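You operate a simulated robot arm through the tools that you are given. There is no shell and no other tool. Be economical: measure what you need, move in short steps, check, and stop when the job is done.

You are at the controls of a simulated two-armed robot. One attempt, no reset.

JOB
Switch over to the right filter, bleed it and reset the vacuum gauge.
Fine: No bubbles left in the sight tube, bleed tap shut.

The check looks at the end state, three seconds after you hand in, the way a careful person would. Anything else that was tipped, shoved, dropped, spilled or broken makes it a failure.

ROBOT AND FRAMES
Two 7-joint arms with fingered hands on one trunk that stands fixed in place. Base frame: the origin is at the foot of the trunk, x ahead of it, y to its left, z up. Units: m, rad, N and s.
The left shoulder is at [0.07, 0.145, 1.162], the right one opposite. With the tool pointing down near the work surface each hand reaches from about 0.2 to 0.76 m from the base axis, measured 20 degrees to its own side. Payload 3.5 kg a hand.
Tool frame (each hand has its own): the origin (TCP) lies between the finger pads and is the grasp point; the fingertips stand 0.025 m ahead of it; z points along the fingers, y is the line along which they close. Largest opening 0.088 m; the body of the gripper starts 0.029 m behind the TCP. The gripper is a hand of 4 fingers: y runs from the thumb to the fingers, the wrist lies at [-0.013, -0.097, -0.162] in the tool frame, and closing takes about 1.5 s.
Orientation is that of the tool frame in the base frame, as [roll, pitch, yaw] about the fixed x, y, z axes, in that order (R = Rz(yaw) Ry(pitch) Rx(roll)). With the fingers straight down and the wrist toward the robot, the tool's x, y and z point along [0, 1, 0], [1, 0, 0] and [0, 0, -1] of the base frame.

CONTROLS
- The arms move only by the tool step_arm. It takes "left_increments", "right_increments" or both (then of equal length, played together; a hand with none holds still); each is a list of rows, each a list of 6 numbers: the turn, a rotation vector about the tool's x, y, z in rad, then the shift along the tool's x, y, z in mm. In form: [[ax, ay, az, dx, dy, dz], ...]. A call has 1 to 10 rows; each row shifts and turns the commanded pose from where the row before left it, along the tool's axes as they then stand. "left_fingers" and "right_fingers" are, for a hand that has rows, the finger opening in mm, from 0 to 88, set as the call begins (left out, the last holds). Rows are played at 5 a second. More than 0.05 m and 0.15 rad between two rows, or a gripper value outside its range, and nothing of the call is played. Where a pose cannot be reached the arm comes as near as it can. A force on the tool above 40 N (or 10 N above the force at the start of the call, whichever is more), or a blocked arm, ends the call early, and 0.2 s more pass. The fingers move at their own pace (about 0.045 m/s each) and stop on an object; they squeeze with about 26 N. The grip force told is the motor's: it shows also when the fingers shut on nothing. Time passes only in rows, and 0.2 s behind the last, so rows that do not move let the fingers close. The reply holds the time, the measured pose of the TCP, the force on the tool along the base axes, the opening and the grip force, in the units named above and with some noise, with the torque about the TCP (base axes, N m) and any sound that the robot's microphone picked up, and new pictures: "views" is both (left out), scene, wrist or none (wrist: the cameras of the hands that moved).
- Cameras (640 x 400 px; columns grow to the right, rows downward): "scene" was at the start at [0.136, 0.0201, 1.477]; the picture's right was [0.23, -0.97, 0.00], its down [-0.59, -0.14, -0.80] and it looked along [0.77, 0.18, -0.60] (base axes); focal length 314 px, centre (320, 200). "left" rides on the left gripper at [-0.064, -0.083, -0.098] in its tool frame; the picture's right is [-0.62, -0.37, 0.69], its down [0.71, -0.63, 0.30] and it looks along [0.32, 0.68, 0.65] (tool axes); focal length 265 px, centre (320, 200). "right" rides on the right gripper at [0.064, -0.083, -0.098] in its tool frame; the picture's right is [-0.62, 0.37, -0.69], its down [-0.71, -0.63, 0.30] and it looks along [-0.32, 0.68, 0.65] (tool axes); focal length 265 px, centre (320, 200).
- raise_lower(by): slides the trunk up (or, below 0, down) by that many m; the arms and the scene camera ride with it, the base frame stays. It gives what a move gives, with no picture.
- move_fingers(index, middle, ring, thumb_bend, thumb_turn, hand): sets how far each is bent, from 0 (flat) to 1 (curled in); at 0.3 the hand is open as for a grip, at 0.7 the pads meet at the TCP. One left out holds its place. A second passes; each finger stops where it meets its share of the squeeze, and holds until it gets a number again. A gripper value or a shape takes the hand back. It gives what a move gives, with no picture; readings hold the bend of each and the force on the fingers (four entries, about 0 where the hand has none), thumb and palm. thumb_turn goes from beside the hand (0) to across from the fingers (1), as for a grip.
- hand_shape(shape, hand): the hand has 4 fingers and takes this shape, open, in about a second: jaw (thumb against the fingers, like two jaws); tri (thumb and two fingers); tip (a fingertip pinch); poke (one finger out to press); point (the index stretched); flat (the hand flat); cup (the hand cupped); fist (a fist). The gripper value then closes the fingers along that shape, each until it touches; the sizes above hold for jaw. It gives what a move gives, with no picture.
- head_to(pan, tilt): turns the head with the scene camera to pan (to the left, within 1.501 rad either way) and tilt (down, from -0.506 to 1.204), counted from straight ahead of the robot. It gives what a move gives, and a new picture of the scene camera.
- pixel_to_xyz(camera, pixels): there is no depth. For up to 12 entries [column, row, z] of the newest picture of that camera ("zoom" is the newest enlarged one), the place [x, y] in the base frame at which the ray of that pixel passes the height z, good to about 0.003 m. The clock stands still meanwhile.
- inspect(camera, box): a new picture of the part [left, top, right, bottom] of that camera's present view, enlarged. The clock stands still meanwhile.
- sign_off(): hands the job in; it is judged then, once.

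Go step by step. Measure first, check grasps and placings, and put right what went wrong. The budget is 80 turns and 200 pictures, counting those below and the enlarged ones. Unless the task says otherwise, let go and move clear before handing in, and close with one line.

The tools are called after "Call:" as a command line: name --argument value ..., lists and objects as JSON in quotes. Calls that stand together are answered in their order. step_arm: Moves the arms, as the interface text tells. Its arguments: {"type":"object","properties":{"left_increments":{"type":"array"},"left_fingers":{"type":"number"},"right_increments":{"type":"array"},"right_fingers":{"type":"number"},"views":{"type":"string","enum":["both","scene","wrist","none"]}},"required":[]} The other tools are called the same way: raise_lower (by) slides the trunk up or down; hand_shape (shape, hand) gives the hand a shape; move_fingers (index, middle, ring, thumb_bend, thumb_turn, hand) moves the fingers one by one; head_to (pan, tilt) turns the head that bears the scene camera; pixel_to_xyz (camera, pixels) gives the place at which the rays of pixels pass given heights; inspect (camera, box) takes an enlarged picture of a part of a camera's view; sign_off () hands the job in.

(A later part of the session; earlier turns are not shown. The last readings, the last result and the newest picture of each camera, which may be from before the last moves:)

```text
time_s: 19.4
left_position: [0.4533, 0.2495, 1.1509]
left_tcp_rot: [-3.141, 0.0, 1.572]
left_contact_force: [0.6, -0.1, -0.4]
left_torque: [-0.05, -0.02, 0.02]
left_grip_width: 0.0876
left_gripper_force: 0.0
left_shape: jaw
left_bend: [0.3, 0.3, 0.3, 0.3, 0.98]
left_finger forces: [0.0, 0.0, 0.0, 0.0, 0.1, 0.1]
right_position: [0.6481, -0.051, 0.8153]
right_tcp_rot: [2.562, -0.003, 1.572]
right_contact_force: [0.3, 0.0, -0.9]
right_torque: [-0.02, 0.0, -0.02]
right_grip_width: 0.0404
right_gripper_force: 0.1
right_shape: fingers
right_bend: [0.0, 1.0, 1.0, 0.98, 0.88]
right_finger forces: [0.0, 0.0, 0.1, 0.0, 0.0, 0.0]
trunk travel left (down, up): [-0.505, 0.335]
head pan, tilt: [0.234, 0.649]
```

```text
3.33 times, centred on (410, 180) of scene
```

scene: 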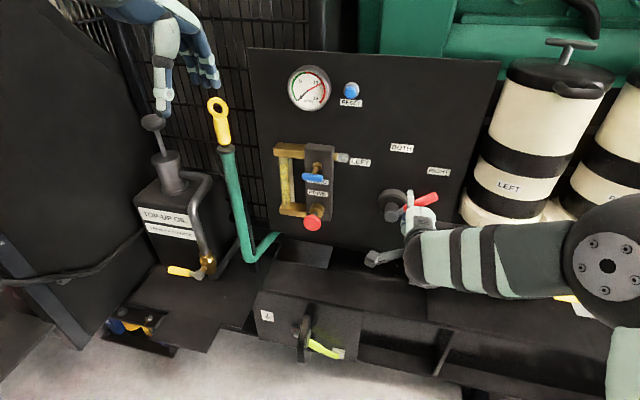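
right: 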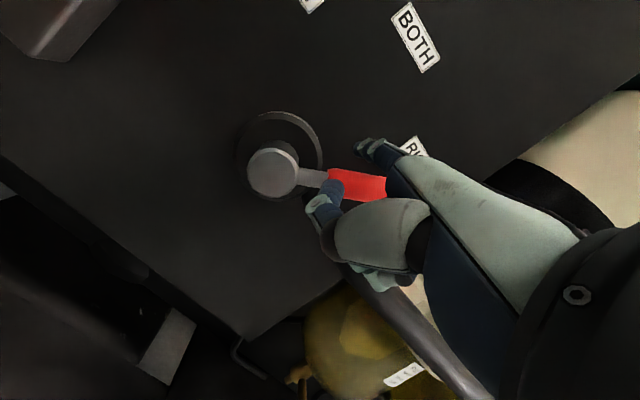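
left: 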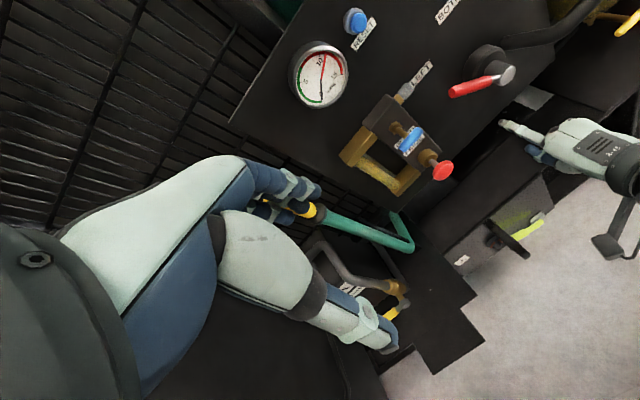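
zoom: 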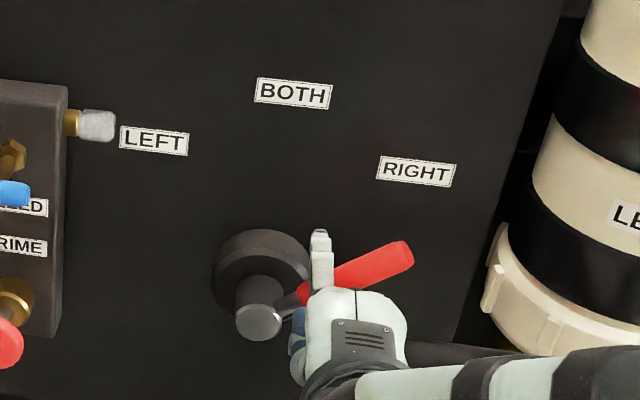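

The lever now points at RIGHT (scene ≈435,195), about 145° — the mirror of its LEFT angle. I'll nudge 4 mm further to feel whether it's at its stop.

Call:
step_arm --right_increments '[[0, 0, 0, -2, -0.9, 1.3], [0, 0, 0, -1.5, -0.9, 1.3]]' --views "scene"

Call:
inspect --camera "scene" --box '[340, 120, 480, 240]'

```text
time_s: 20.0
left_position: [0.4531, 0.2507, 1.1521]
left_tcp_rot: [3.141, -0.001, 1.57]
left_contact_force: [-0.6, 0.8, 0.0]
left_torque: [0.04, 0.02, 0.0]
left_grip_width: 0.0877
left_gripper_force: 0.0
left_shape: jaw
left_bend: [0.3, 0.3, 0.3, 0.3, 0.98]
left_finger forces: [0.0, 0.0, 0.0, 0.0, 0.0, 0.0]
right_position: [0.6492, -0.0554, 0.8109]
right_tcp_rot: [2.562, -0.002, 1.57]
right_contact_force: [0.0, 0.0, -0.3]
right_torque: [-0.04, -0.01, 0.04]
right_grip_width: 0.0402
right_gripper_force: 0.1
right_shape: fingers
right_bend: [0.0, 1.0, 1.0, 0.98, 0.88]
right_finger forces: [0.0, 0.0, 0.0, 0.0, 0.1, 0.0]
trunk travel left (down, up): [-0.505, 0.335]
head pan, tilt: [0.234, 0.649]
```

scene: 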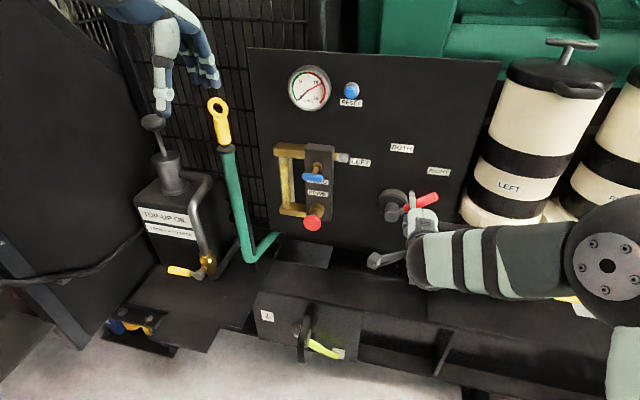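

```text
3.33 times, centred on (410, 180) of scene
```

zoom: 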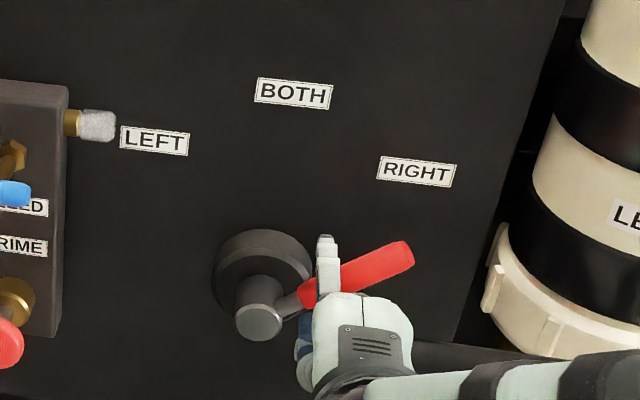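

Lever stayed put while the finger backed off contact, so it is seated at RIGHT. Back the finger out, then get a close view of the bleed tap and sight tube from the left.

Call:
step_arm --right_increments '[[0, 0, 0, 0, -25, -16.5], [0, 0, 0, 0, -25, -16.5], [0, 0, 0, 0, -25, -16.5], [0, 0, 0, 25, 12, -18], [0, 0, 0, 25, 12, -18], [0, 0, 0, 25, 12, -18], [0, 0, 0, 25, 12, -18]]'

Call:
inspect --camera "left" --box '[330, 70, 490, 210]'

Call:
inspect --camera "scene" --box '[260, 120, 400, 250]'

```text
time_s: 21.6
left_position: [0.4526, 0.2504, 1.1525]
left_tcp_rot: [3.142, -0.001, 1.572]
left_contact_force: [0.7, -0.2, 0.1]
left_torque: [0.0, 0.02, 0.03]
left_grip_width: 0.0875
left_gripper_force: 0.0
left_shape: jaw
left_bend: [0.3, 0.3, 0.3, 0.3, 0.98]
left_finger forces: [0.0, 0.0, 0.0, 0.0, 0.0, 0.1]
right_position: [0.5662, 0.0371, 0.9011]
right_tcp_rot: [2.564, -0.021, 1.55]
right_contact_force: [-0.7, -1.1, 0.0]
right_torque: [0.0, 0.0, 0.03]
right_grip_width: 0.0402
right_gripper_force: 0.1
right_shape: fingers
right_bend: [0.0, 1.0, 1.0, 0.98, 0.88]
right_finger forces: [0.1, 0.1, 0.0, 0.0, 0.0, 0.0]
trunk travel left (down, up): [-0.505, 0.335]
head pan, tilt: [0.234, 0.649]
```

scene: 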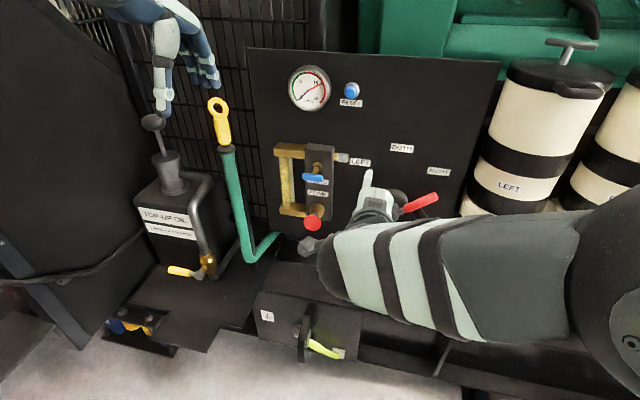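
right: 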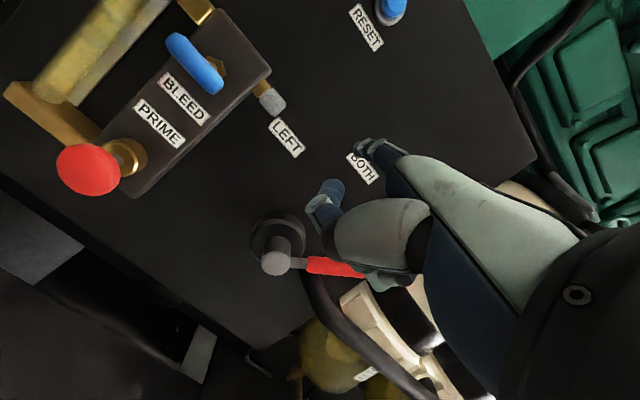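

```text
2.86 times, centred on (410, 140) of left
```

zoom: 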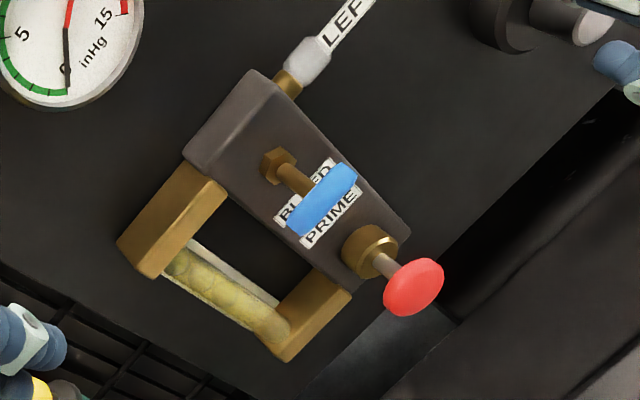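

```text
3.08 times, centred on (330, 185) of scene
```

zoom: 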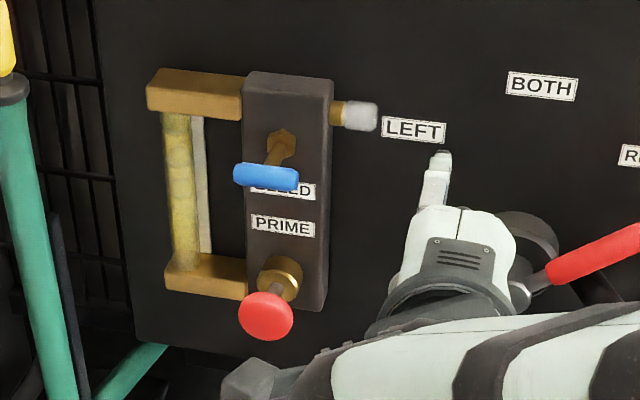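

The tap's T-bar (≈4 cm long) is horizontal. I'll take the index to just above and in front of its left end so I can push that end down.

Call:
step_arm --right_increments '[[0, 0, 0, 27, -1.2, 6.9], [0, 0, 0, 27, -1.2, 6.9], [0, 0, 0, 27, -1.2, 6.9], [0, 0, 0, 27, -1.2, 6.9], [0, 0, 0, 27, -1.2, 6.9], [0, 0, 0, 0, 0, 0], [0, 0, 0, 0, 0, 0]]'

Call:
inspect --camera "left" --box '[330, 70, 490, 210]'

Call:
inspect --camera "scene" --box '[260, 120, 400, 250]'

```text
time_s: 23.2
left_position: [0.4535, 0.2508, 1.1512]
left_tcp_rot: [3.141, 0.0, 1.571]
left_contact_force: [-0.7, -1.0, 0.4]
left_torque: [-0.04, 0.01, -0.01]
left_grip_width: 0.0877
left_gripper_force: 0.1
left_shape: jaw
left_bend: [0.3, 0.3, 0.3, 0.3, 0.98]
left_finger forces: [0.0, 0.0, 0.0, 0.0, 0.1, 0.0]
right_position: [0.5772, 0.1808, 0.865]
right_tcp_rot: [2.564, -0.002, 1.572]
right_contact_force: [-1.0, 0.1, -0.7]
right_torque: [0.02, 0.01, 0.01]
right_grip_width: 0.0402
right_gripper_force: 0.0
right_shape: fingers
right_bend: [0.0, 1.0, 1.0, 0.98, 0.88]
right_finger forces: [0.0, 0.0, 0.0, 0.0, 0.1, 0.1]
trunk travel left (down, up): [-0.505, 0.335]
head pan, tilt: [0.234, 0.649]
```

scene: 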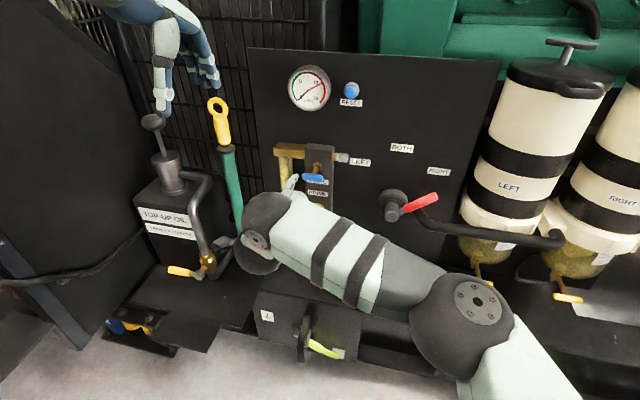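
right: 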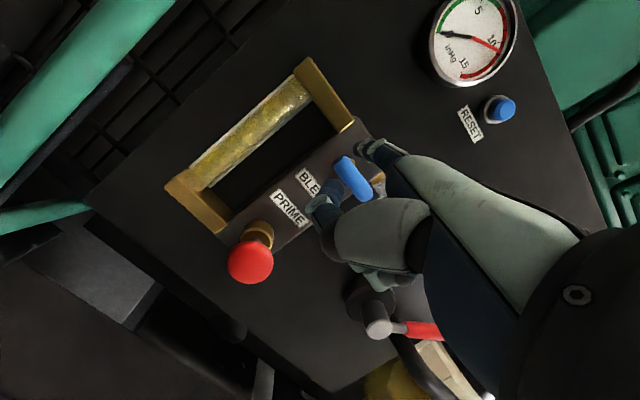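

```text
2.86 times, centred on (410, 140) of left
```

zoom: 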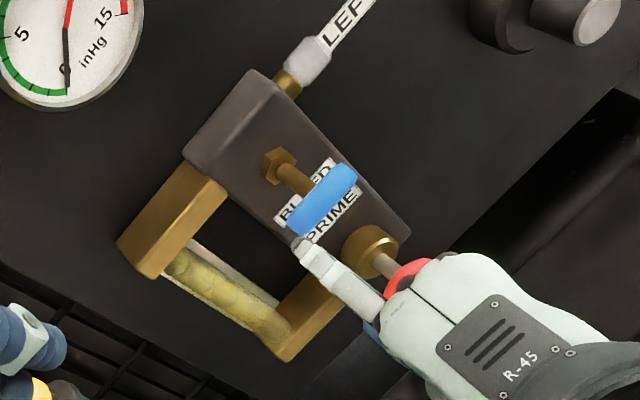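

```text
3.08 times, centred on (330, 185) of scene
```

zoom: 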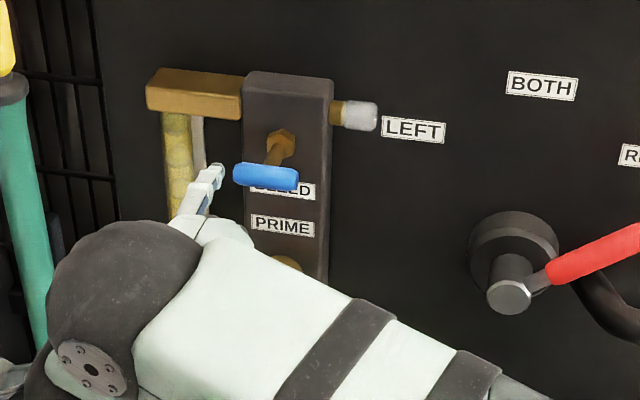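

Now measure the fingertip and both T-bar ends in left and scene pixels to fix the relative offset.

Call:
pixel_to_xyz --camera "left" --pixels '[[403, 155, 0.95], [403, 155, 0.85], [402, 148, 0.95], [402, 148, 0.85], [420, 131, 0.95], [420, 131, 0.85], [393, 127, 0.95], [393, 127, 0.85]]'

Call:
pixel_to_xyz --camera "scene" --pixels '[[296.6, 174, 0.95], [296.6, 174, 0.85], [303, 177, 0.95], [303, 177, 0.85], [322, 179, 0.95], [322, 179, 0.85], [317, 166, 0.95], [317, 166, 0.85]]'

```text
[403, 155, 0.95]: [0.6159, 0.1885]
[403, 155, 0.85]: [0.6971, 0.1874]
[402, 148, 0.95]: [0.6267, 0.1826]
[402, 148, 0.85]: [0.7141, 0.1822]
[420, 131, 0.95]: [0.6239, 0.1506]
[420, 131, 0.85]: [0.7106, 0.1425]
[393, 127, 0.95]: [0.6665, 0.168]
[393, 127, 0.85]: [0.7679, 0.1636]
```

```text
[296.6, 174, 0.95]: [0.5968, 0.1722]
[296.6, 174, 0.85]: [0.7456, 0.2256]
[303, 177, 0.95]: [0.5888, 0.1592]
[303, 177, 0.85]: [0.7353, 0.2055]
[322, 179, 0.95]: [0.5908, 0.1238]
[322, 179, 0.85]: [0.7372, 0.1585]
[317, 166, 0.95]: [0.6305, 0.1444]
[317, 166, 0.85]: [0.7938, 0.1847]
```

Tip (0.641,0.188,0.920); T-bar centre (0.672,0.164,0.891), half-length ≈0.019; block face ≈0.72. Move forward over the left end, then press down.

Call:
step_arm --right_increments '[[0, 0, 0, -3.5, 22, 11], [0, 0, 0, -3.5, 22, 11], [0, 0, 0, 0, 0, 0], [0, 0, 0, 0, -4.4, 6.7], [0, 0, 0, 0, -4.4, 6.7], [0, 0, 0, 0, -4.4, 6.7], [0, 0, 0, 0, -3.3, 5], [0, 0, 0, 0, 0, 0]]'

Call:
inspect --camera "left" --box '[330, 70, 490, 210]'

Call:
inspect --camera "scene" --box '[260, 120, 400, 250]'

```text
time_s: 25.0
left_position: [0.4517, 0.2497, 1.1511]
left_tcp_rot: [-3.141, 0.0, 1.569]
left_contact_force: [0.5, -0.1, 0.4]
left_torque: [0.0, 0.01, -0.02]
left_grip_width: 0.0875
left_gripper_force: 0.0
left_shape: jaw
left_bend: [0.3, 0.3, 0.3, 0.3, 0.98]
left_finger forces: [0.0, 0.0, 0.0, 0.1, 0.1, 0.0]
right_position: [0.623, 0.1732, 0.8433]
right_tcp_rot: [2.562, -0.004, 1.572]
right_contact_force: [1.9, 0.5, 1.9]
right_torque: [-0.07, -0.02, 0.04]
right_grip_width: 0.0414
right_gripper_force: 0.6
right_shape: fingers
right_bend: [0.0, 1.0, 1.0, 0.98, 0.88]
right_finger forces: [1.6, 0.1, 0.1, 0.0, 0.1, 0.0]
trunk travel left (down, up): [-0.505, 0.335]
head pan, tilt: [0.234, 0.649]
```

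scene: 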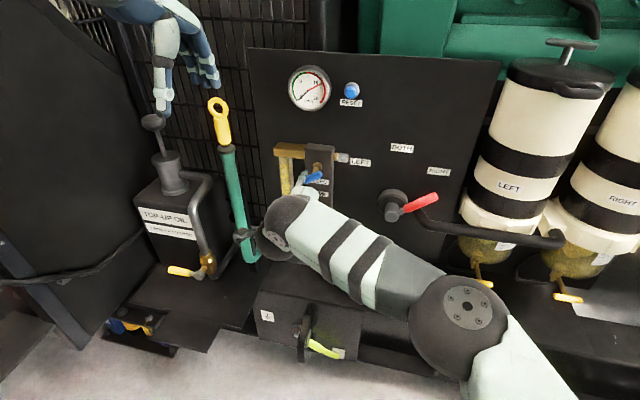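
right: 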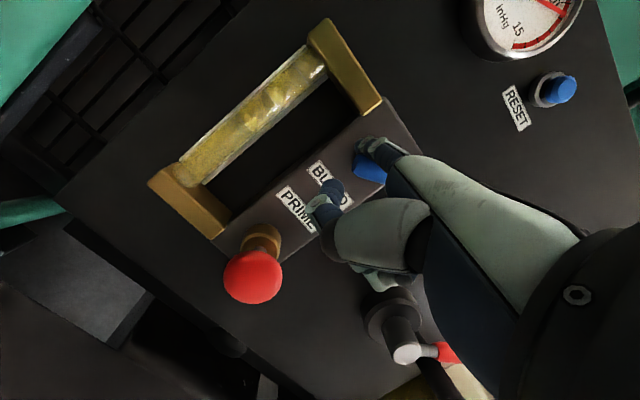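

```text
2.86 times, centred on (410, 140) of left
```

zoom: 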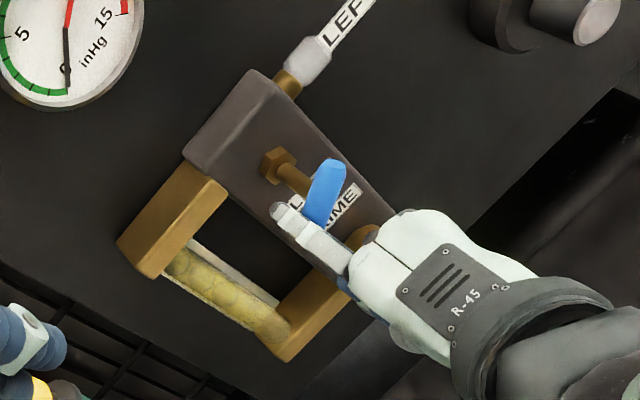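

```text
3.08 times, centred on (330, 185) of scene
```

zoom: 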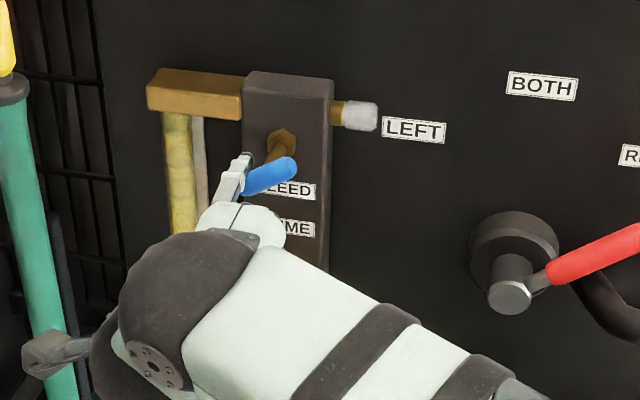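

The T-bar is turning (left end down, ~30°) with only ~2 N. Continue pushing down and slightly right to 90°.

Call:
step_arm --right_increments '[[0, 0, 0, 0, -3.3, 5], [0, 0, 0, -0.5, -3.3, 5], [0, 0, 0, -1, -3.3, 5], [0, 0, 0, -2, -2.2, 3.3], [0, 0, 0, -2, -1.1, 1.7], [0, 0, 0, 0, 0, 0]]'

Call:
inspect --camera "left" --box '[330, 70, 490, 210]'

Call:
inspect --camera "scene" --box '[260, 120, 400, 250]'

```text
time_s: 26.4
left_position: [0.4537, 0.2508, 1.1508]
left_tcp_rot: [-3.141, 0.0, 1.571]
left_contact_force: [-0.1, 0.7, 0.3]
left_torque: [0.02, -0.04, -0.02]
left_grip_width: 0.0877
left_gripper_force: 0.0
left_shape: jaw
left_bend: [0.3, 0.3, 0.3, 0.3, 0.98]
left_finger forces: [0.0, 0.0, 0.1, 0.1, 0.0, 0.0]
right_position: [0.6233, 0.1672, 0.8198]
right_tcp_rot: [2.562, -0.002, 1.57]
right_contact_force: [0.0, 0.7, 1.2]
right_torque: [-0.04, 0.01, 0.01]
right_grip_width: 0.0404
right_gripper_force: 0.5
right_shape: fingers
right_bend: [0.0, 1.0, 1.0, 0.98, 0.88]
right_finger forces: [0.9, 0.1, 0.0, 0.1, 0.0, 0.0]
trunk travel left (down, up): [-0.505, 0.335]
head pan, tilt: [0.234, 0.649]
```

scene: 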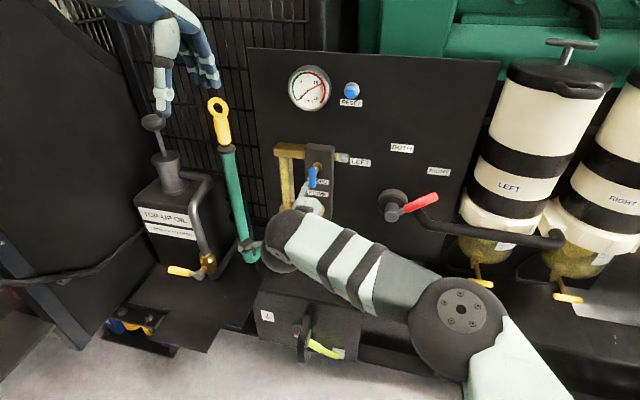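
right: 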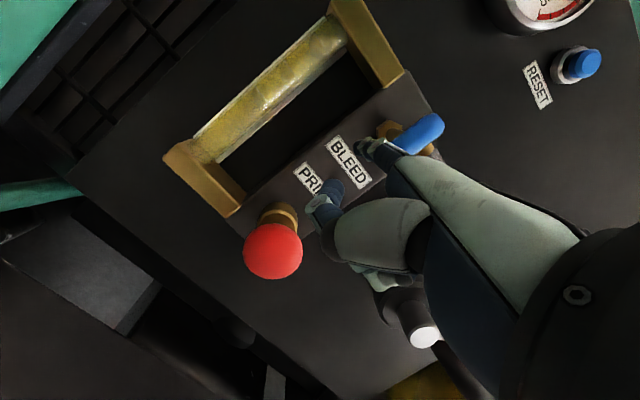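

```text
2.86 times, centred on (410, 140) of left
```

zoom: 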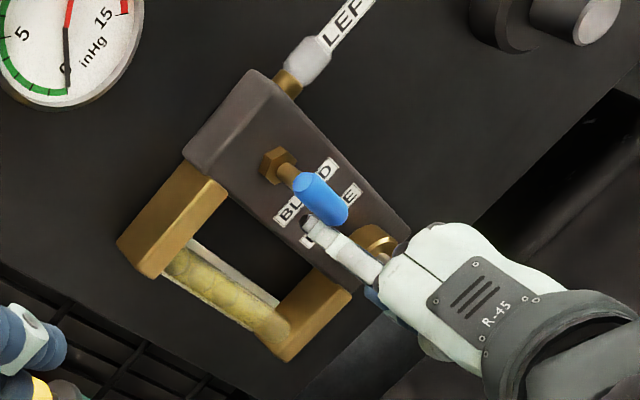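

```text
3.08 times, centred on (330, 185) of scene
```

zoom: 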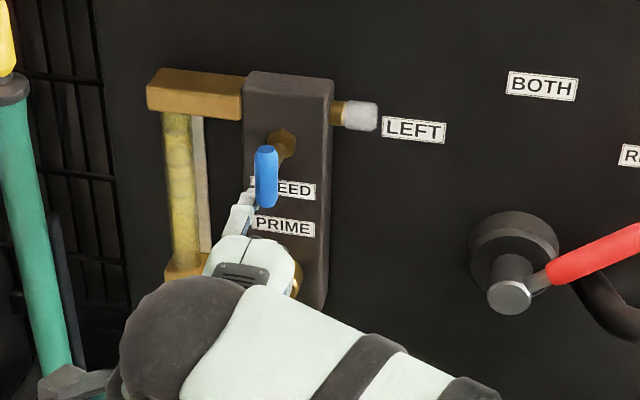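

The T-bar is vertical now and the bubbles in the tube are already thinning. One last 3 mm nudge, then back off and line the index up in front of the PRIME knob.

Call:
step_arm --right_increments '[[0, 0, 0, -3, 0, 0], [0, 0, 0, 0, -27, -18], [0, 0, 0, 0, -27, -18], [0, 0, 0, -2.5, -17.7, 27], [0, 0, 0, -2.5, -17.7, 27], [0, 0, 0, -2.5, -17.7, 27], [0, 0, 0, 0, 0, 0]]'

Call:
inspect --camera "left" --box '[330, 70, 490, 210]'

Call:
inspect --camera "scene" --box '[260, 120, 400, 250]'

```text
time_s: 28.0
left_position: [0.4528, 0.2506, 1.1512]
left_tcp_rot: [-3.14, -0.002, 1.57]
left_contact_force: [0.0, -1.2, 0.6]
left_torque: [-0.02, 0.04, 0.01]
left_grip_width: 0.0879
left_gripper_force: 0.1
left_shape: jaw
left_bend: [0.3, 0.3, 0.3, 0.3, 0.98]
left_finger forces: [0.0, 0.0, 0.0, 0.0, 0.0, 0.0]
right_position: [0.5588, 0.1574, 0.7198]
right_tcp_rot: [2.561, -0.003, 1.57]
right_contact_force: [-0.3, -0.4, 0.6]
right_torque: [-0.01, 0.0, -0.01]
right_grip_width: 0.0406
right_gripper_force: 0.1
right_shape: fingers
right_bend: [0.0, 1.0, 1.0, 0.98, 0.88]
right_finger forces: [0.0, 0.0, 0.0, 0.1, 0.0, 0.0]
trunk travel left (down, up): [-0.505, 0.335]
head pan, tilt: [0.234, 0.649]
```

scene: 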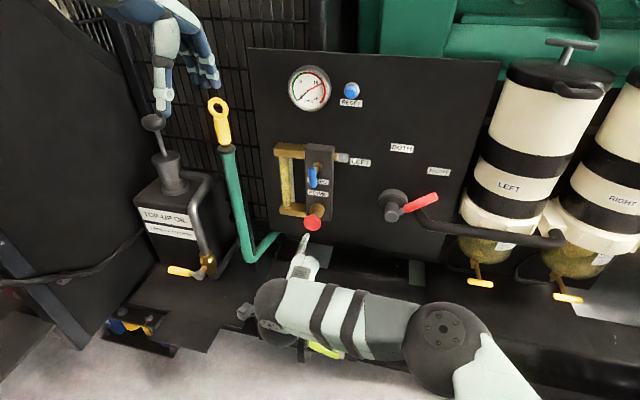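
right: 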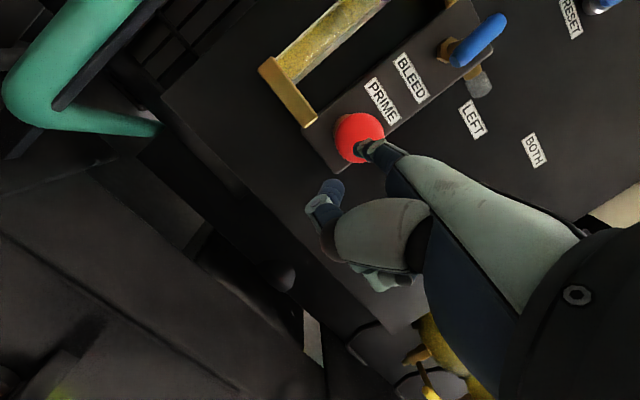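

```text
2.86 times, centred on (410, 140) of left
```

zoom: 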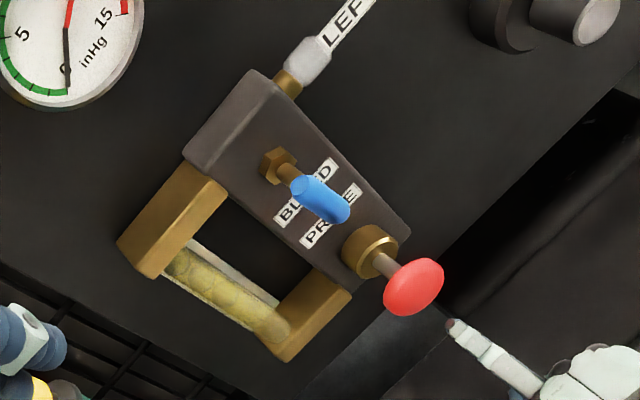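

```text
3.08 times, centred on (330, 185) of scene
```

zoom: 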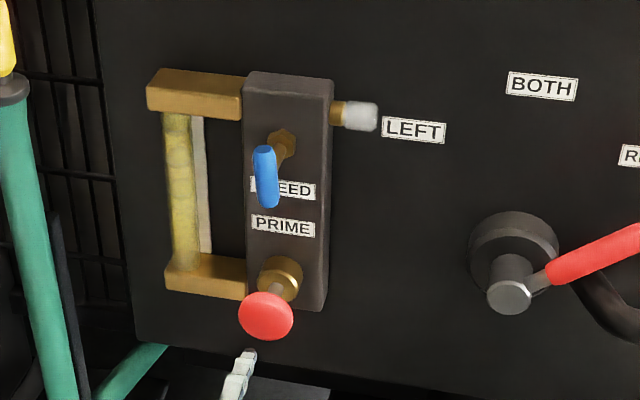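

Tap is open (T-bar vertical), fingertip at left-zoom (455,325) in front of the knob (413,287). Triangulate tip and knob once more before pushing.

Call:
pixel_to_xyz --camera "left" --pixels '[[457, 183.7, 0.8], [457, 183.7, 0.75], [442.5, 170.4, 0.8], [442.5, 170.4, 0.75]]'

Call:
pixel_to_xyz --camera "scene" --pixels '[[306.6, 235, 0.8], [306.6, 235, 0.75], [312.5, 222.3, 0.8], [312.5, 222.3, 0.75]]'

Call:
inspect --camera "right" --box '[250, 0, 450, 200]'

```text
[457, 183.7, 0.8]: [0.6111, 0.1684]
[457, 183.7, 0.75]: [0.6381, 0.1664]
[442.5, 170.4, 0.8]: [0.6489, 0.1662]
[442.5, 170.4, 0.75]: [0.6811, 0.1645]
```

```text
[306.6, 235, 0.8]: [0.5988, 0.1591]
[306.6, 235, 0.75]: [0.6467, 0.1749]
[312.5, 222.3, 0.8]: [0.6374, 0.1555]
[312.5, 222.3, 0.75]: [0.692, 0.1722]
```

```text
2.00 times, centred on (350, 100) of right
```

zoom: 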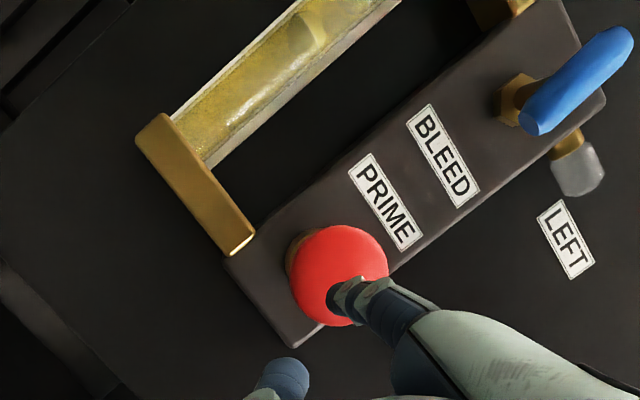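

Tip (0.627,0.167,0.771) and knob (0.6655,0.165,0.774) line up. Push forward to feel the stroke.

Call:
step_arm --right_increments '[[0, 0, 0, -1, 11.7, 3.5], [0, 0, 0, -1, 9.2, 6], [0, 0, 0, 0, 9.2, 6], [0, 0, 0, 0, 9.2, 6], [0, 0, 0, 0, 6.7, 4.4]]'

Call:
inspect --camera "left" --box '[330, 70, 490, 210]'

```text
time_s: 29.2
left_position: [0.4467, 0.2489, 1.1536]
left_tcp_rot: [3.135, 0.001, 1.571]
left_contact_force: [0.3, 0.5, 0.4]
left_torque: [-0.02, 0.03, -0.02]
left_grip_width: 0.0875
left_gripper_force: 0.1
left_shape: jaw
left_bend: [0.3, 0.3, 0.3, 0.3, 0.98]
left_finger forces: [0.0, 0.0, 0.0, 0.0, 0.0, 0.0]
right_position: [0.6051, 0.1581, 0.7284]
right_tcp_rot: [2.559, -0.002, 1.578]
right_contact_force: [-29.4, -1.8, 2.2]
right_torque: [0.07, -1.5, 0.03]
right_grip_width: 0.0379
right_gripper_force: 14.7
right_shape: fingers
right_bend: [0.02, 1.0, 1.0, 0.98, 0.88]
right_finger forces: [29.4, 0.0, 0.0, 0.0, 0.0, 0.1]
trunk travel left (down, up): [-0.505, 0.335]
head pan, tilt: [0.234, 0.649]
```

scene: 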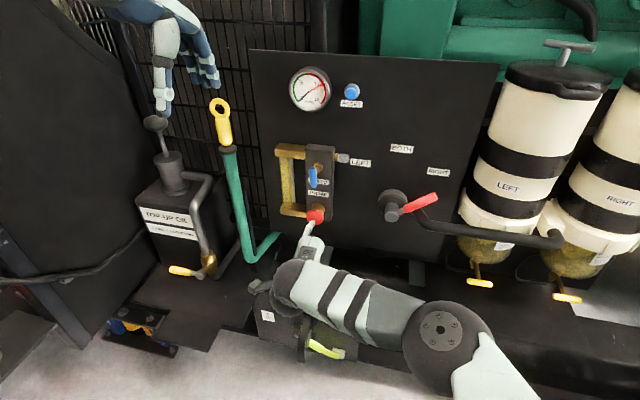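
right: 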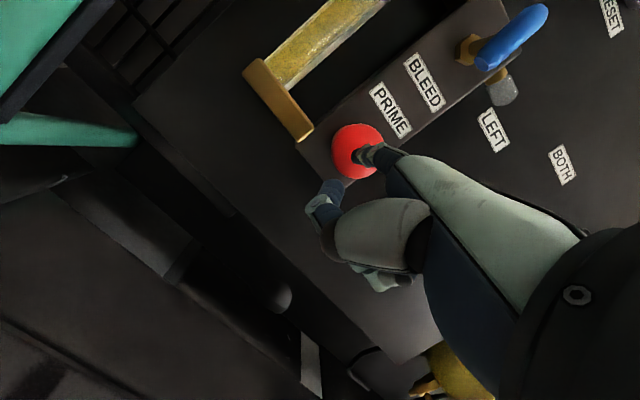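

```text
2.86 times, centred on (410, 140) of left
```

zoom: 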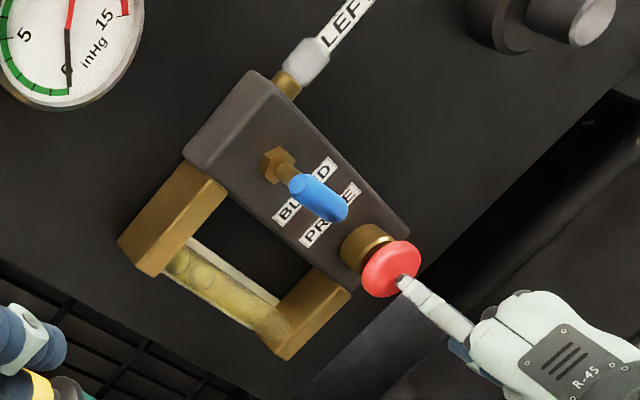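

The knob is in by ~1.5 cm at 29 N and the lower half of the tube is clearing. I'll pump: release and push, several strokes, then look at the tube.

Call:
step_arm --right_increments '[[0, 0, 0, 0, -11, -7.2], [0, 0, 0, 0, -11, -7.2], [0, 0, 0, 0, 0, 0], [0, 0, 0, 0, 11, 7.2], [0, 0, 0, 0, 11, 7.2], [0, 0, 0, 0, 0, 0], [0, 0, 0, 0, -11, -7.2], [0, 0, 0, 0, -11, -7.2], [0, 0, 0, 0, 0, 0]]' --views "none"

Call:
step_arm --right_increments '[[0, 0, 0, 0, 11, 7.2], [0, 0, 0, 0, 11, 7.2], [0, 0, 0, 0, 0, 0], [0, 0, 0, 0, -11, -7.2], [0, 0, 0, 0, -11, -7.2], [0, 0, 0, 0, 0, 0]]' --views "none"

Call:
inspect --camera "left" --box '[330, 70, 490, 210]'

Call:
inspect --camera "right" --box '[200, 0, 440, 180]'

```text
time_s: 31.2
left_position: [0.4535, 0.2497, 1.1515]
left_tcp_rot: [3.14, 0.0, 1.572]
left_contact_force: [0.5, 0.7, 0.0]
left_torque: [0.01, 0.01, -0.03]
left_grip_width: 0.0877
left_gripper_force: 0.0
left_shape: jaw
left_bend: [0.3, 0.3, 0.3, 0.3, 0.98]
left_finger forces: [0.0, 0.0, 0.1, 0.0, 0.0, 0.0]
right_position: [0.5856, 0.1555, 0.7251]
right_tcp_rot: [2.562, -0.004, 1.57]
right_contact_force: [-1.5, -0.1, 0.6]
right_torque: [0.03, -0.1, -0.01]
right_grip_width: 0.0403
right_gripper_force: 0.2
right_shape: fingers
right_bend: [0.0, 1.0, 1.0, 0.98, 0.88]
right_finger forces: [1.6, 0.0, 0.1, 0.0, 0.0, 0.0]
trunk travel left (down, up): [-0.505, 0.335]
head pan, tilt: [0.234, 0.649]
```

```text
time_s: 32.6
left_position: [0.4529, 0.2499, 1.152]
left_tcp_rot: [-3.142, -0.001, 1.57]
left_contact_force: [-0.4, 0.7, 0.4]
left_torque: [-0.01, -0.02, -0.04]
left_grip_width: 0.088
left_gripper_force: 0.0
left_shape: jaw
left_bend: [0.3, 0.3, 0.3, 0.3, 0.98]
left_finger forces: [0.1, 0.0, 0.1, 0.0, 0.1, 0.0]
right_position: [0.5859, 0.1549, 0.7252]
right_tcp_rot: [2.563, -0.002, 1.569]
right_contact_force: [-1.8, 0.2, -0.4]
right_torque: [0.01, -0.09, 0.04]
right_grip_width: 0.0403
right_gripper_force: 0.7
right_shape: fingers
right_bend: [0.0, 1.0, 1.0, 0.98, 0.88]
right_finger forces: [1.3, 0.1, 0.1, 0.0, 0.0, 0.0]
trunk travel left (down, up): [-0.505, 0.335]
head pan, tilt: [0.234, 0.649]
```

```text
2.86 times, centred on (410, 140) of left
```

zoom: 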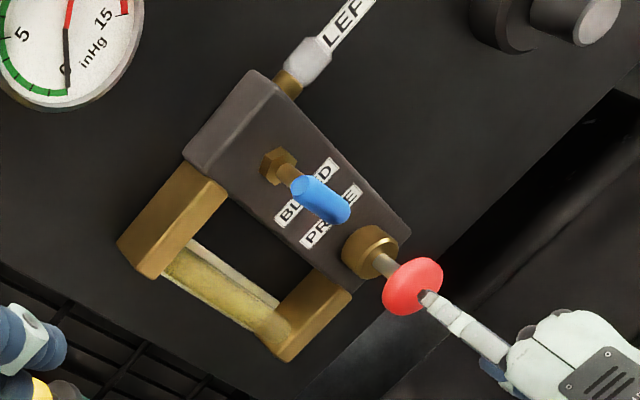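

```text
2.22 times, centred on (320, 90) of right
```

zoom: 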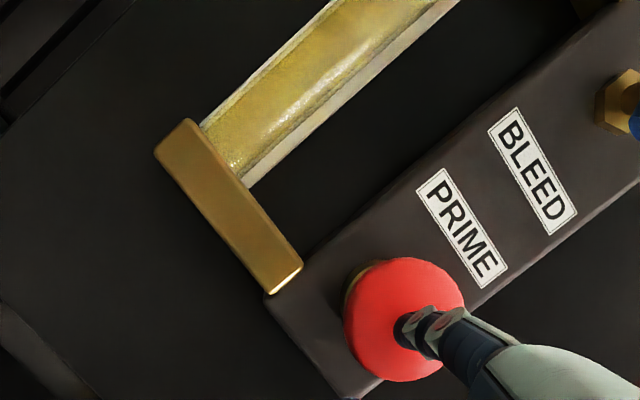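

Bubbles appear gone after three strokes. Give two more full strokes with a full release, then view the tube in close-up from both cameras.

Call:
step_arm --right_increments '[[0, 0, 0, 0, -5, -3.3], [0, 0, 0, 0, 5, 3.3], [0, 0, 0, 0, 11, 7.2], [0, 0, 0, 0, 12, 7.8], [0, 0, 0, 0, 0, 0], [0, 0, 0, 0, -12, -7.8], [0, 0, 0, 0, -16, -10.5], [0, 0, 0, 0, 0, 0]]' --views "none"

Call:
step_arm --right_increments '[[0, 0, 0, 0, 5, 3.3], [0, 0, 0, 0, 11, 7.2], [0, 0, 0, 0, 12, 7.8], [0, 0, 0, 0, 0, 0], [0, 0, 0, 0, -12, -7.8], [0, 0, 0, 0, -16, -10.5], [0, 0, 0, 0, -18, -11.8], [0, 0, 0, 0, 0, 0]]' --views "wrist"

Call:
inspect --camera "left" --box '[350, 100, 430, 170]'

Call:
inspect --camera "scene" --box '[265, 135, 345, 235]'

```text
time_s: 34.4
left_position: [0.4543, 0.2504, 1.1518]
left_tcp_rot: [3.141, 0.0, 1.568]
left_contact_force: [-0.2, 0.3, 0.0]
left_torque: [-0.02, 0.01, -0.02]
left_grip_width: 0.0876
left_gripper_force: 0.1
left_shape: jaw
left_bend: [0.3, 0.3, 0.3, 0.3, 0.98]
left_finger forces: [0.0, 0.0, 0.0, 0.1, 0.0, 0.0]
right_position: [0.5826, 0.155, 0.7247]
right_tcp_rot: [2.563, -0.003, 1.567]
right_contact_force: [0.8, -0.4, -0.3]
right_torque: [-0.01, -0.01, 0.02]
right_grip_width: 0.0404
right_gripper_force: 0.1
right_shape: fingers
right_bend: [0.0, 1.0, 1.0, 0.98, 0.88]
right_finger forces: [0.0, 0.1, 0.0, 0.0, 0.0, 0.0]
trunk travel left (down, up): [-0.505, 0.335]
head pan, tilt: [0.234, 0.649]
```

```text
time_s: 36.2
left_position: [0.4538, 0.2501, 1.1519]
left_tcp_rot: [3.141, 0.001, 1.572]
left_contact_force: [-0.3, -0.2, 0.2]
left_torque: [0.03, -0.01, 0.03]
left_grip_width: 0.0878
left_gripper_force: 0.1
left_shape: jaw
left_bend: [0.3, 0.3, 0.3, 0.3, 0.98]
left_finger forces: [0.0, 0.0, 0.0, 0.1, 0.1, 0.0]
right_position: [0.5585, 0.1557, 0.7268]
right_tcp_rot: [2.562, -0.003, 1.569]
right_contact_force: [1.4, -0.4, 0.7]
right_torque: [-0.01, -0.02, 0.0]
right_grip_width: 0.0403
right_gripper_force: 0.0
right_shape: fingers
right_bend: [0.0, 1.0, 1.0, 0.98, 0.88]
right_finger forces: [0.0, 0.0, 0.1, 0.1, 0.0, 0.1]
trunk travel left (down, up): [-0.505, 0.335]
head pan, tilt: [0.234, 0.649]
```

right: 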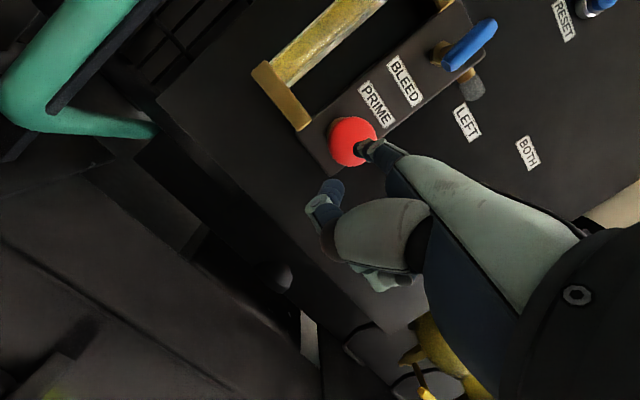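

```text
5.71 times, centred on (390, 135) of left
```

zoom: 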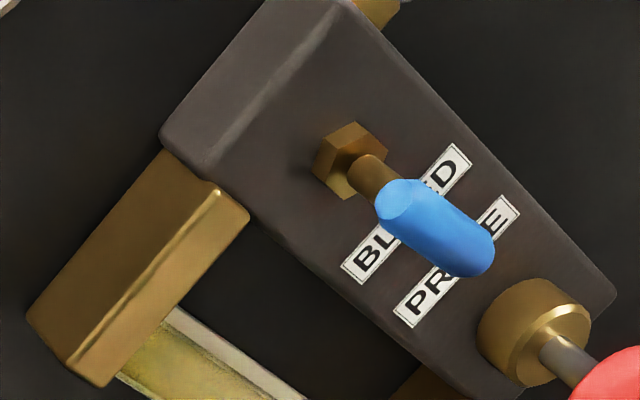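

```text
4.00 times, centred on (305, 185) of scene
```

zoom: 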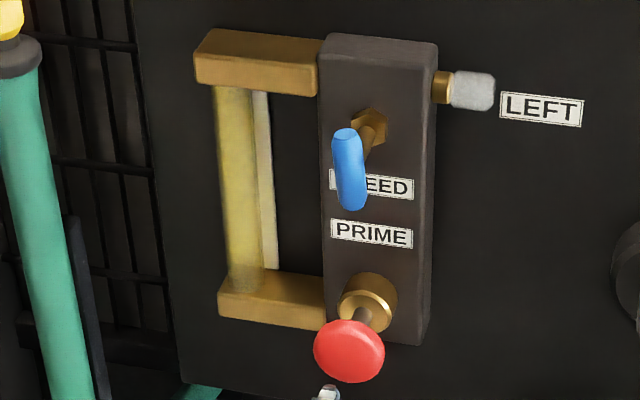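

The tube is clear and full. Now shut the tap: approach the bottom end of the vertical T-bar from its right side.

Call:
step_arm --right_increments '[[0, 0, 0, -11, 17.4, -26.5], [0, 0, 0, -11, 17.4, -26.5], [0, 0, 0, -11, 17.4, -26.5], [0, 0, 0, 0, 26.3, 17.3], [0, 0, 0, 0, 26.3, 17.3], [0, 0, 0, 0, 0, 0]]' --views "wrist"

Call:
inspect --camera "left" --box '[330, 70, 490, 210]'

Call:
inspect --camera "scene" --box '[260, 120, 400, 250]'

```text
time_s: 37.6
left_position: [0.4522, 0.2497, 1.1523]
left_tcp_rot: [-3.141, -0.001, 1.571]
left_contact_force: [0.2, -0.2, -0.2]
left_torque: [0.05, 0.05, -0.01]
left_grip_width: 0.0877
left_gripper_force: 0.1
left_shape: jaw
left_bend: [0.3, 0.3, 0.3, 0.3, 0.98]
left_finger forces: [0.0, 0.0, 0.1, 0.0, 0.1, 0.0]
right_position: [0.6215, 0.1213, 0.8187]
right_tcp_rot: [2.56, -0.001, 1.57]
right_contact_force: [-0.4, 0.9, -0.3]
right_torque: [0.01, 0.0, -0.01]
right_grip_width: 0.0404
right_gripper_force: 0.2
right_shape: fingers
right_bend: [0.0, 1.0, 1.0, 0.98, 0.88]
right_finger forces: [0.1, 0.1, 0.0, 0.0, 0.0, 0.0]
trunk travel left (down, up): [-0.505, 0.335]
head pan, tilt: [0.234, 0.649]
```

right: 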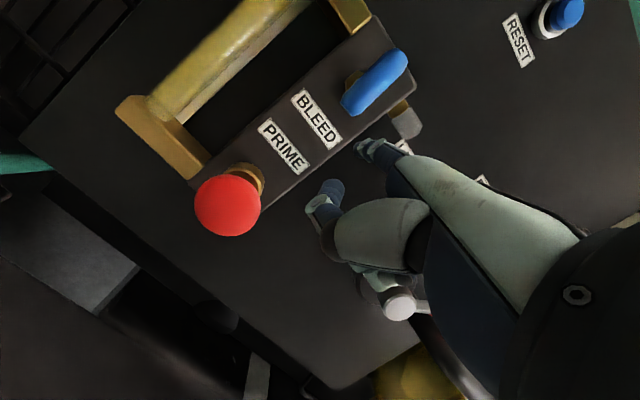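

```text
2.86 times, centred on (410, 140) of left
```

zoom: 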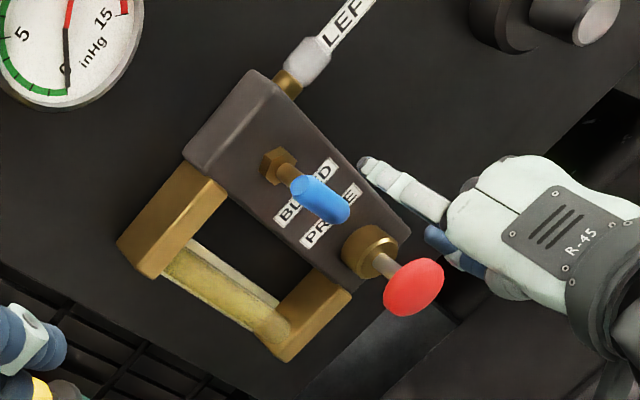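

```text
3.08 times, centred on (330, 185) of scene
```

zoom: 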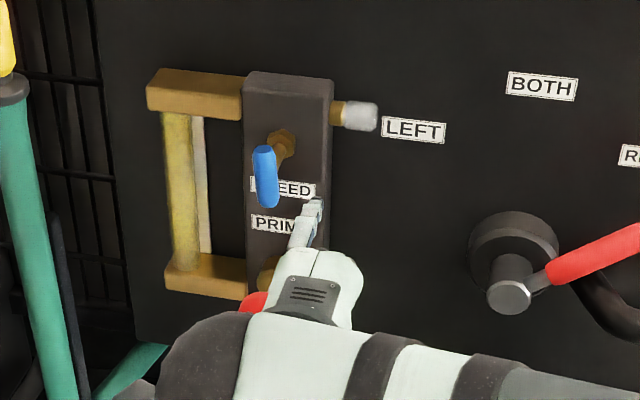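

Positioned right of the T-bar's lower end, no contact. Sweep left (and finally up) to bring the bar back to horizontal.

Call:
step_arm --right_increments '[[0, 0, 0, 9.5, 1.1, -1.7], [0, 0, 0, 9.5, 1.1, -1.7], [0, 0, 0, 7.5, -1.4, 2.1], [0, 0, 0, 7.5, -1.4, 2.1], [0, 0, 0, 7.5, 1.65, -2.5], [0, 0, 0, 7.5, 1.65, -2.5], [0, 0, 0, 1, 1.65, -2.5], [0, 0, 0, 0, 0, 0]]' --views "wrist"

Call:
inspect --camera "left" --box '[330, 70, 490, 210]'

Call:
inspect --camera "scene" --box '[260, 120, 400, 250]'

```text
time_s: 39.4
left_position: [0.4523, 0.2502, 1.1519]
left_tcp_rot: [-3.141, 0.0, 1.571]
left_contact_force: [-0.1, 0.0, -0.8]
left_torque: [-0.01, -0.01, -0.02]
left_grip_width: 0.0876
left_gripper_force: 0.0
left_shape: jaw
left_bend: [0.3, 0.3, 0.3, 0.3, 0.98]
left_finger forces: [0.0, 0.1, 0.0, 0.1, 0.1, 0.0]
right_position: [0.6199, 0.1732, 0.8284]
right_tcp_rot: [2.563, -0.003, 1.573]
right_contact_force: [0.3, -0.7, -0.5]
right_torque: [0.02, 0.02, -0.03]
right_grip_width: 0.0394
right_gripper_force: 0.4
right_shape: fingers
right_bend: [0.01, 1.0, 1.0, 0.98, 0.88]
right_finger forces: [0.8, 0.1, 0.0, 0.0, 0.0, 0.1]
trunk travel left (down, up): [-0.505, 0.335]
head pan, tilt: [0.234, 0.649]
```

right: 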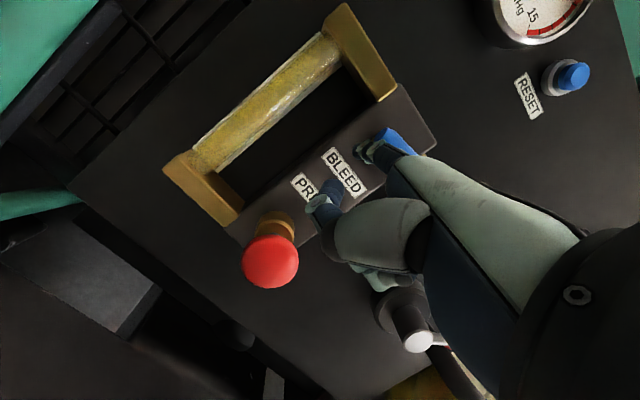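

```text
2.86 times, centred on (410, 140) of left
```

zoom: 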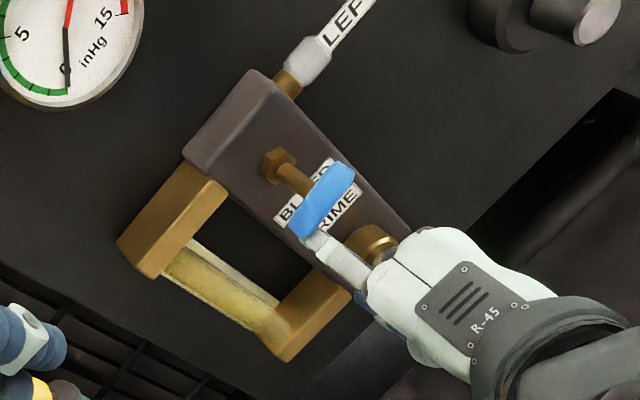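

```text
3.08 times, centred on (330, 185) of scene
```

zoom: 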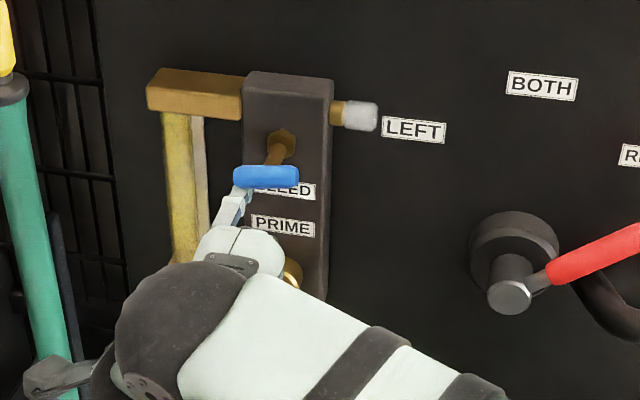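

The bar is nearly horizontal but a few degrees short of its original slope (original right end was lower). Push up 4–6 mm to the stop.

Call:
step_arm --right_increments '[[0, 0, 0, 0.5, 1.1, -1.7], [0, 0, 0, 0.5, 1.1, -1.7], [0, 0, 0, 0, 1.1, -1.7], [0, 0, 0, 0, 0, 0]]' --views "none"

Call:
inspect --camera "scene" --box '[260, 120, 400, 250]'

```text
time_s: 40.4
left_position: [0.4525, 0.2507, 1.1517]
left_tcp_rot: [-3.141, 0.001, 1.571]
left_contact_force: [0.2, 0.1, 1.0]
left_torque: [0.02, 0.02, 0.01]
left_grip_width: 0.0877
left_gripper_force: 0.0
left_shape: jaw
left_bend: [0.3, 0.3, 0.3, 0.3, 0.98]
left_finger forces: [0.0, 0.0, 0.0, 0.0, 0.0, 0.0]
right_position: [0.6208, 0.1751, 0.8336]
right_tcp_rot: [2.563, -0.001, 1.57]
right_contact_force: [-3.1, 0.0, -5.0]
right_torque: [0.0, 0.1, 0.04]
right_grip_width: 0.037
right_gripper_force: 2.5
right_shape: fingers
right_bend: [0.03, 1.0, 1.0, 0.98, 0.88]
right_finger forces: [5.6, 0.0, 0.1, 0.0, 0.0, 0.1]
trunk travel left (down, up): [-0.505, 0.335]
head pan, tilt: [0.234, 0.649]
```

```text
3.08 times, centred on (330, 185) of scene
```

zoom: 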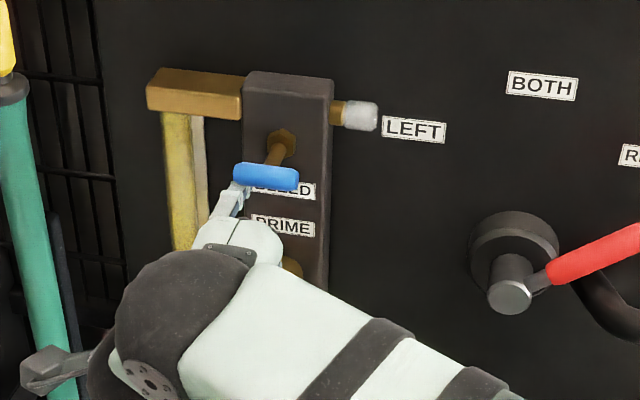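

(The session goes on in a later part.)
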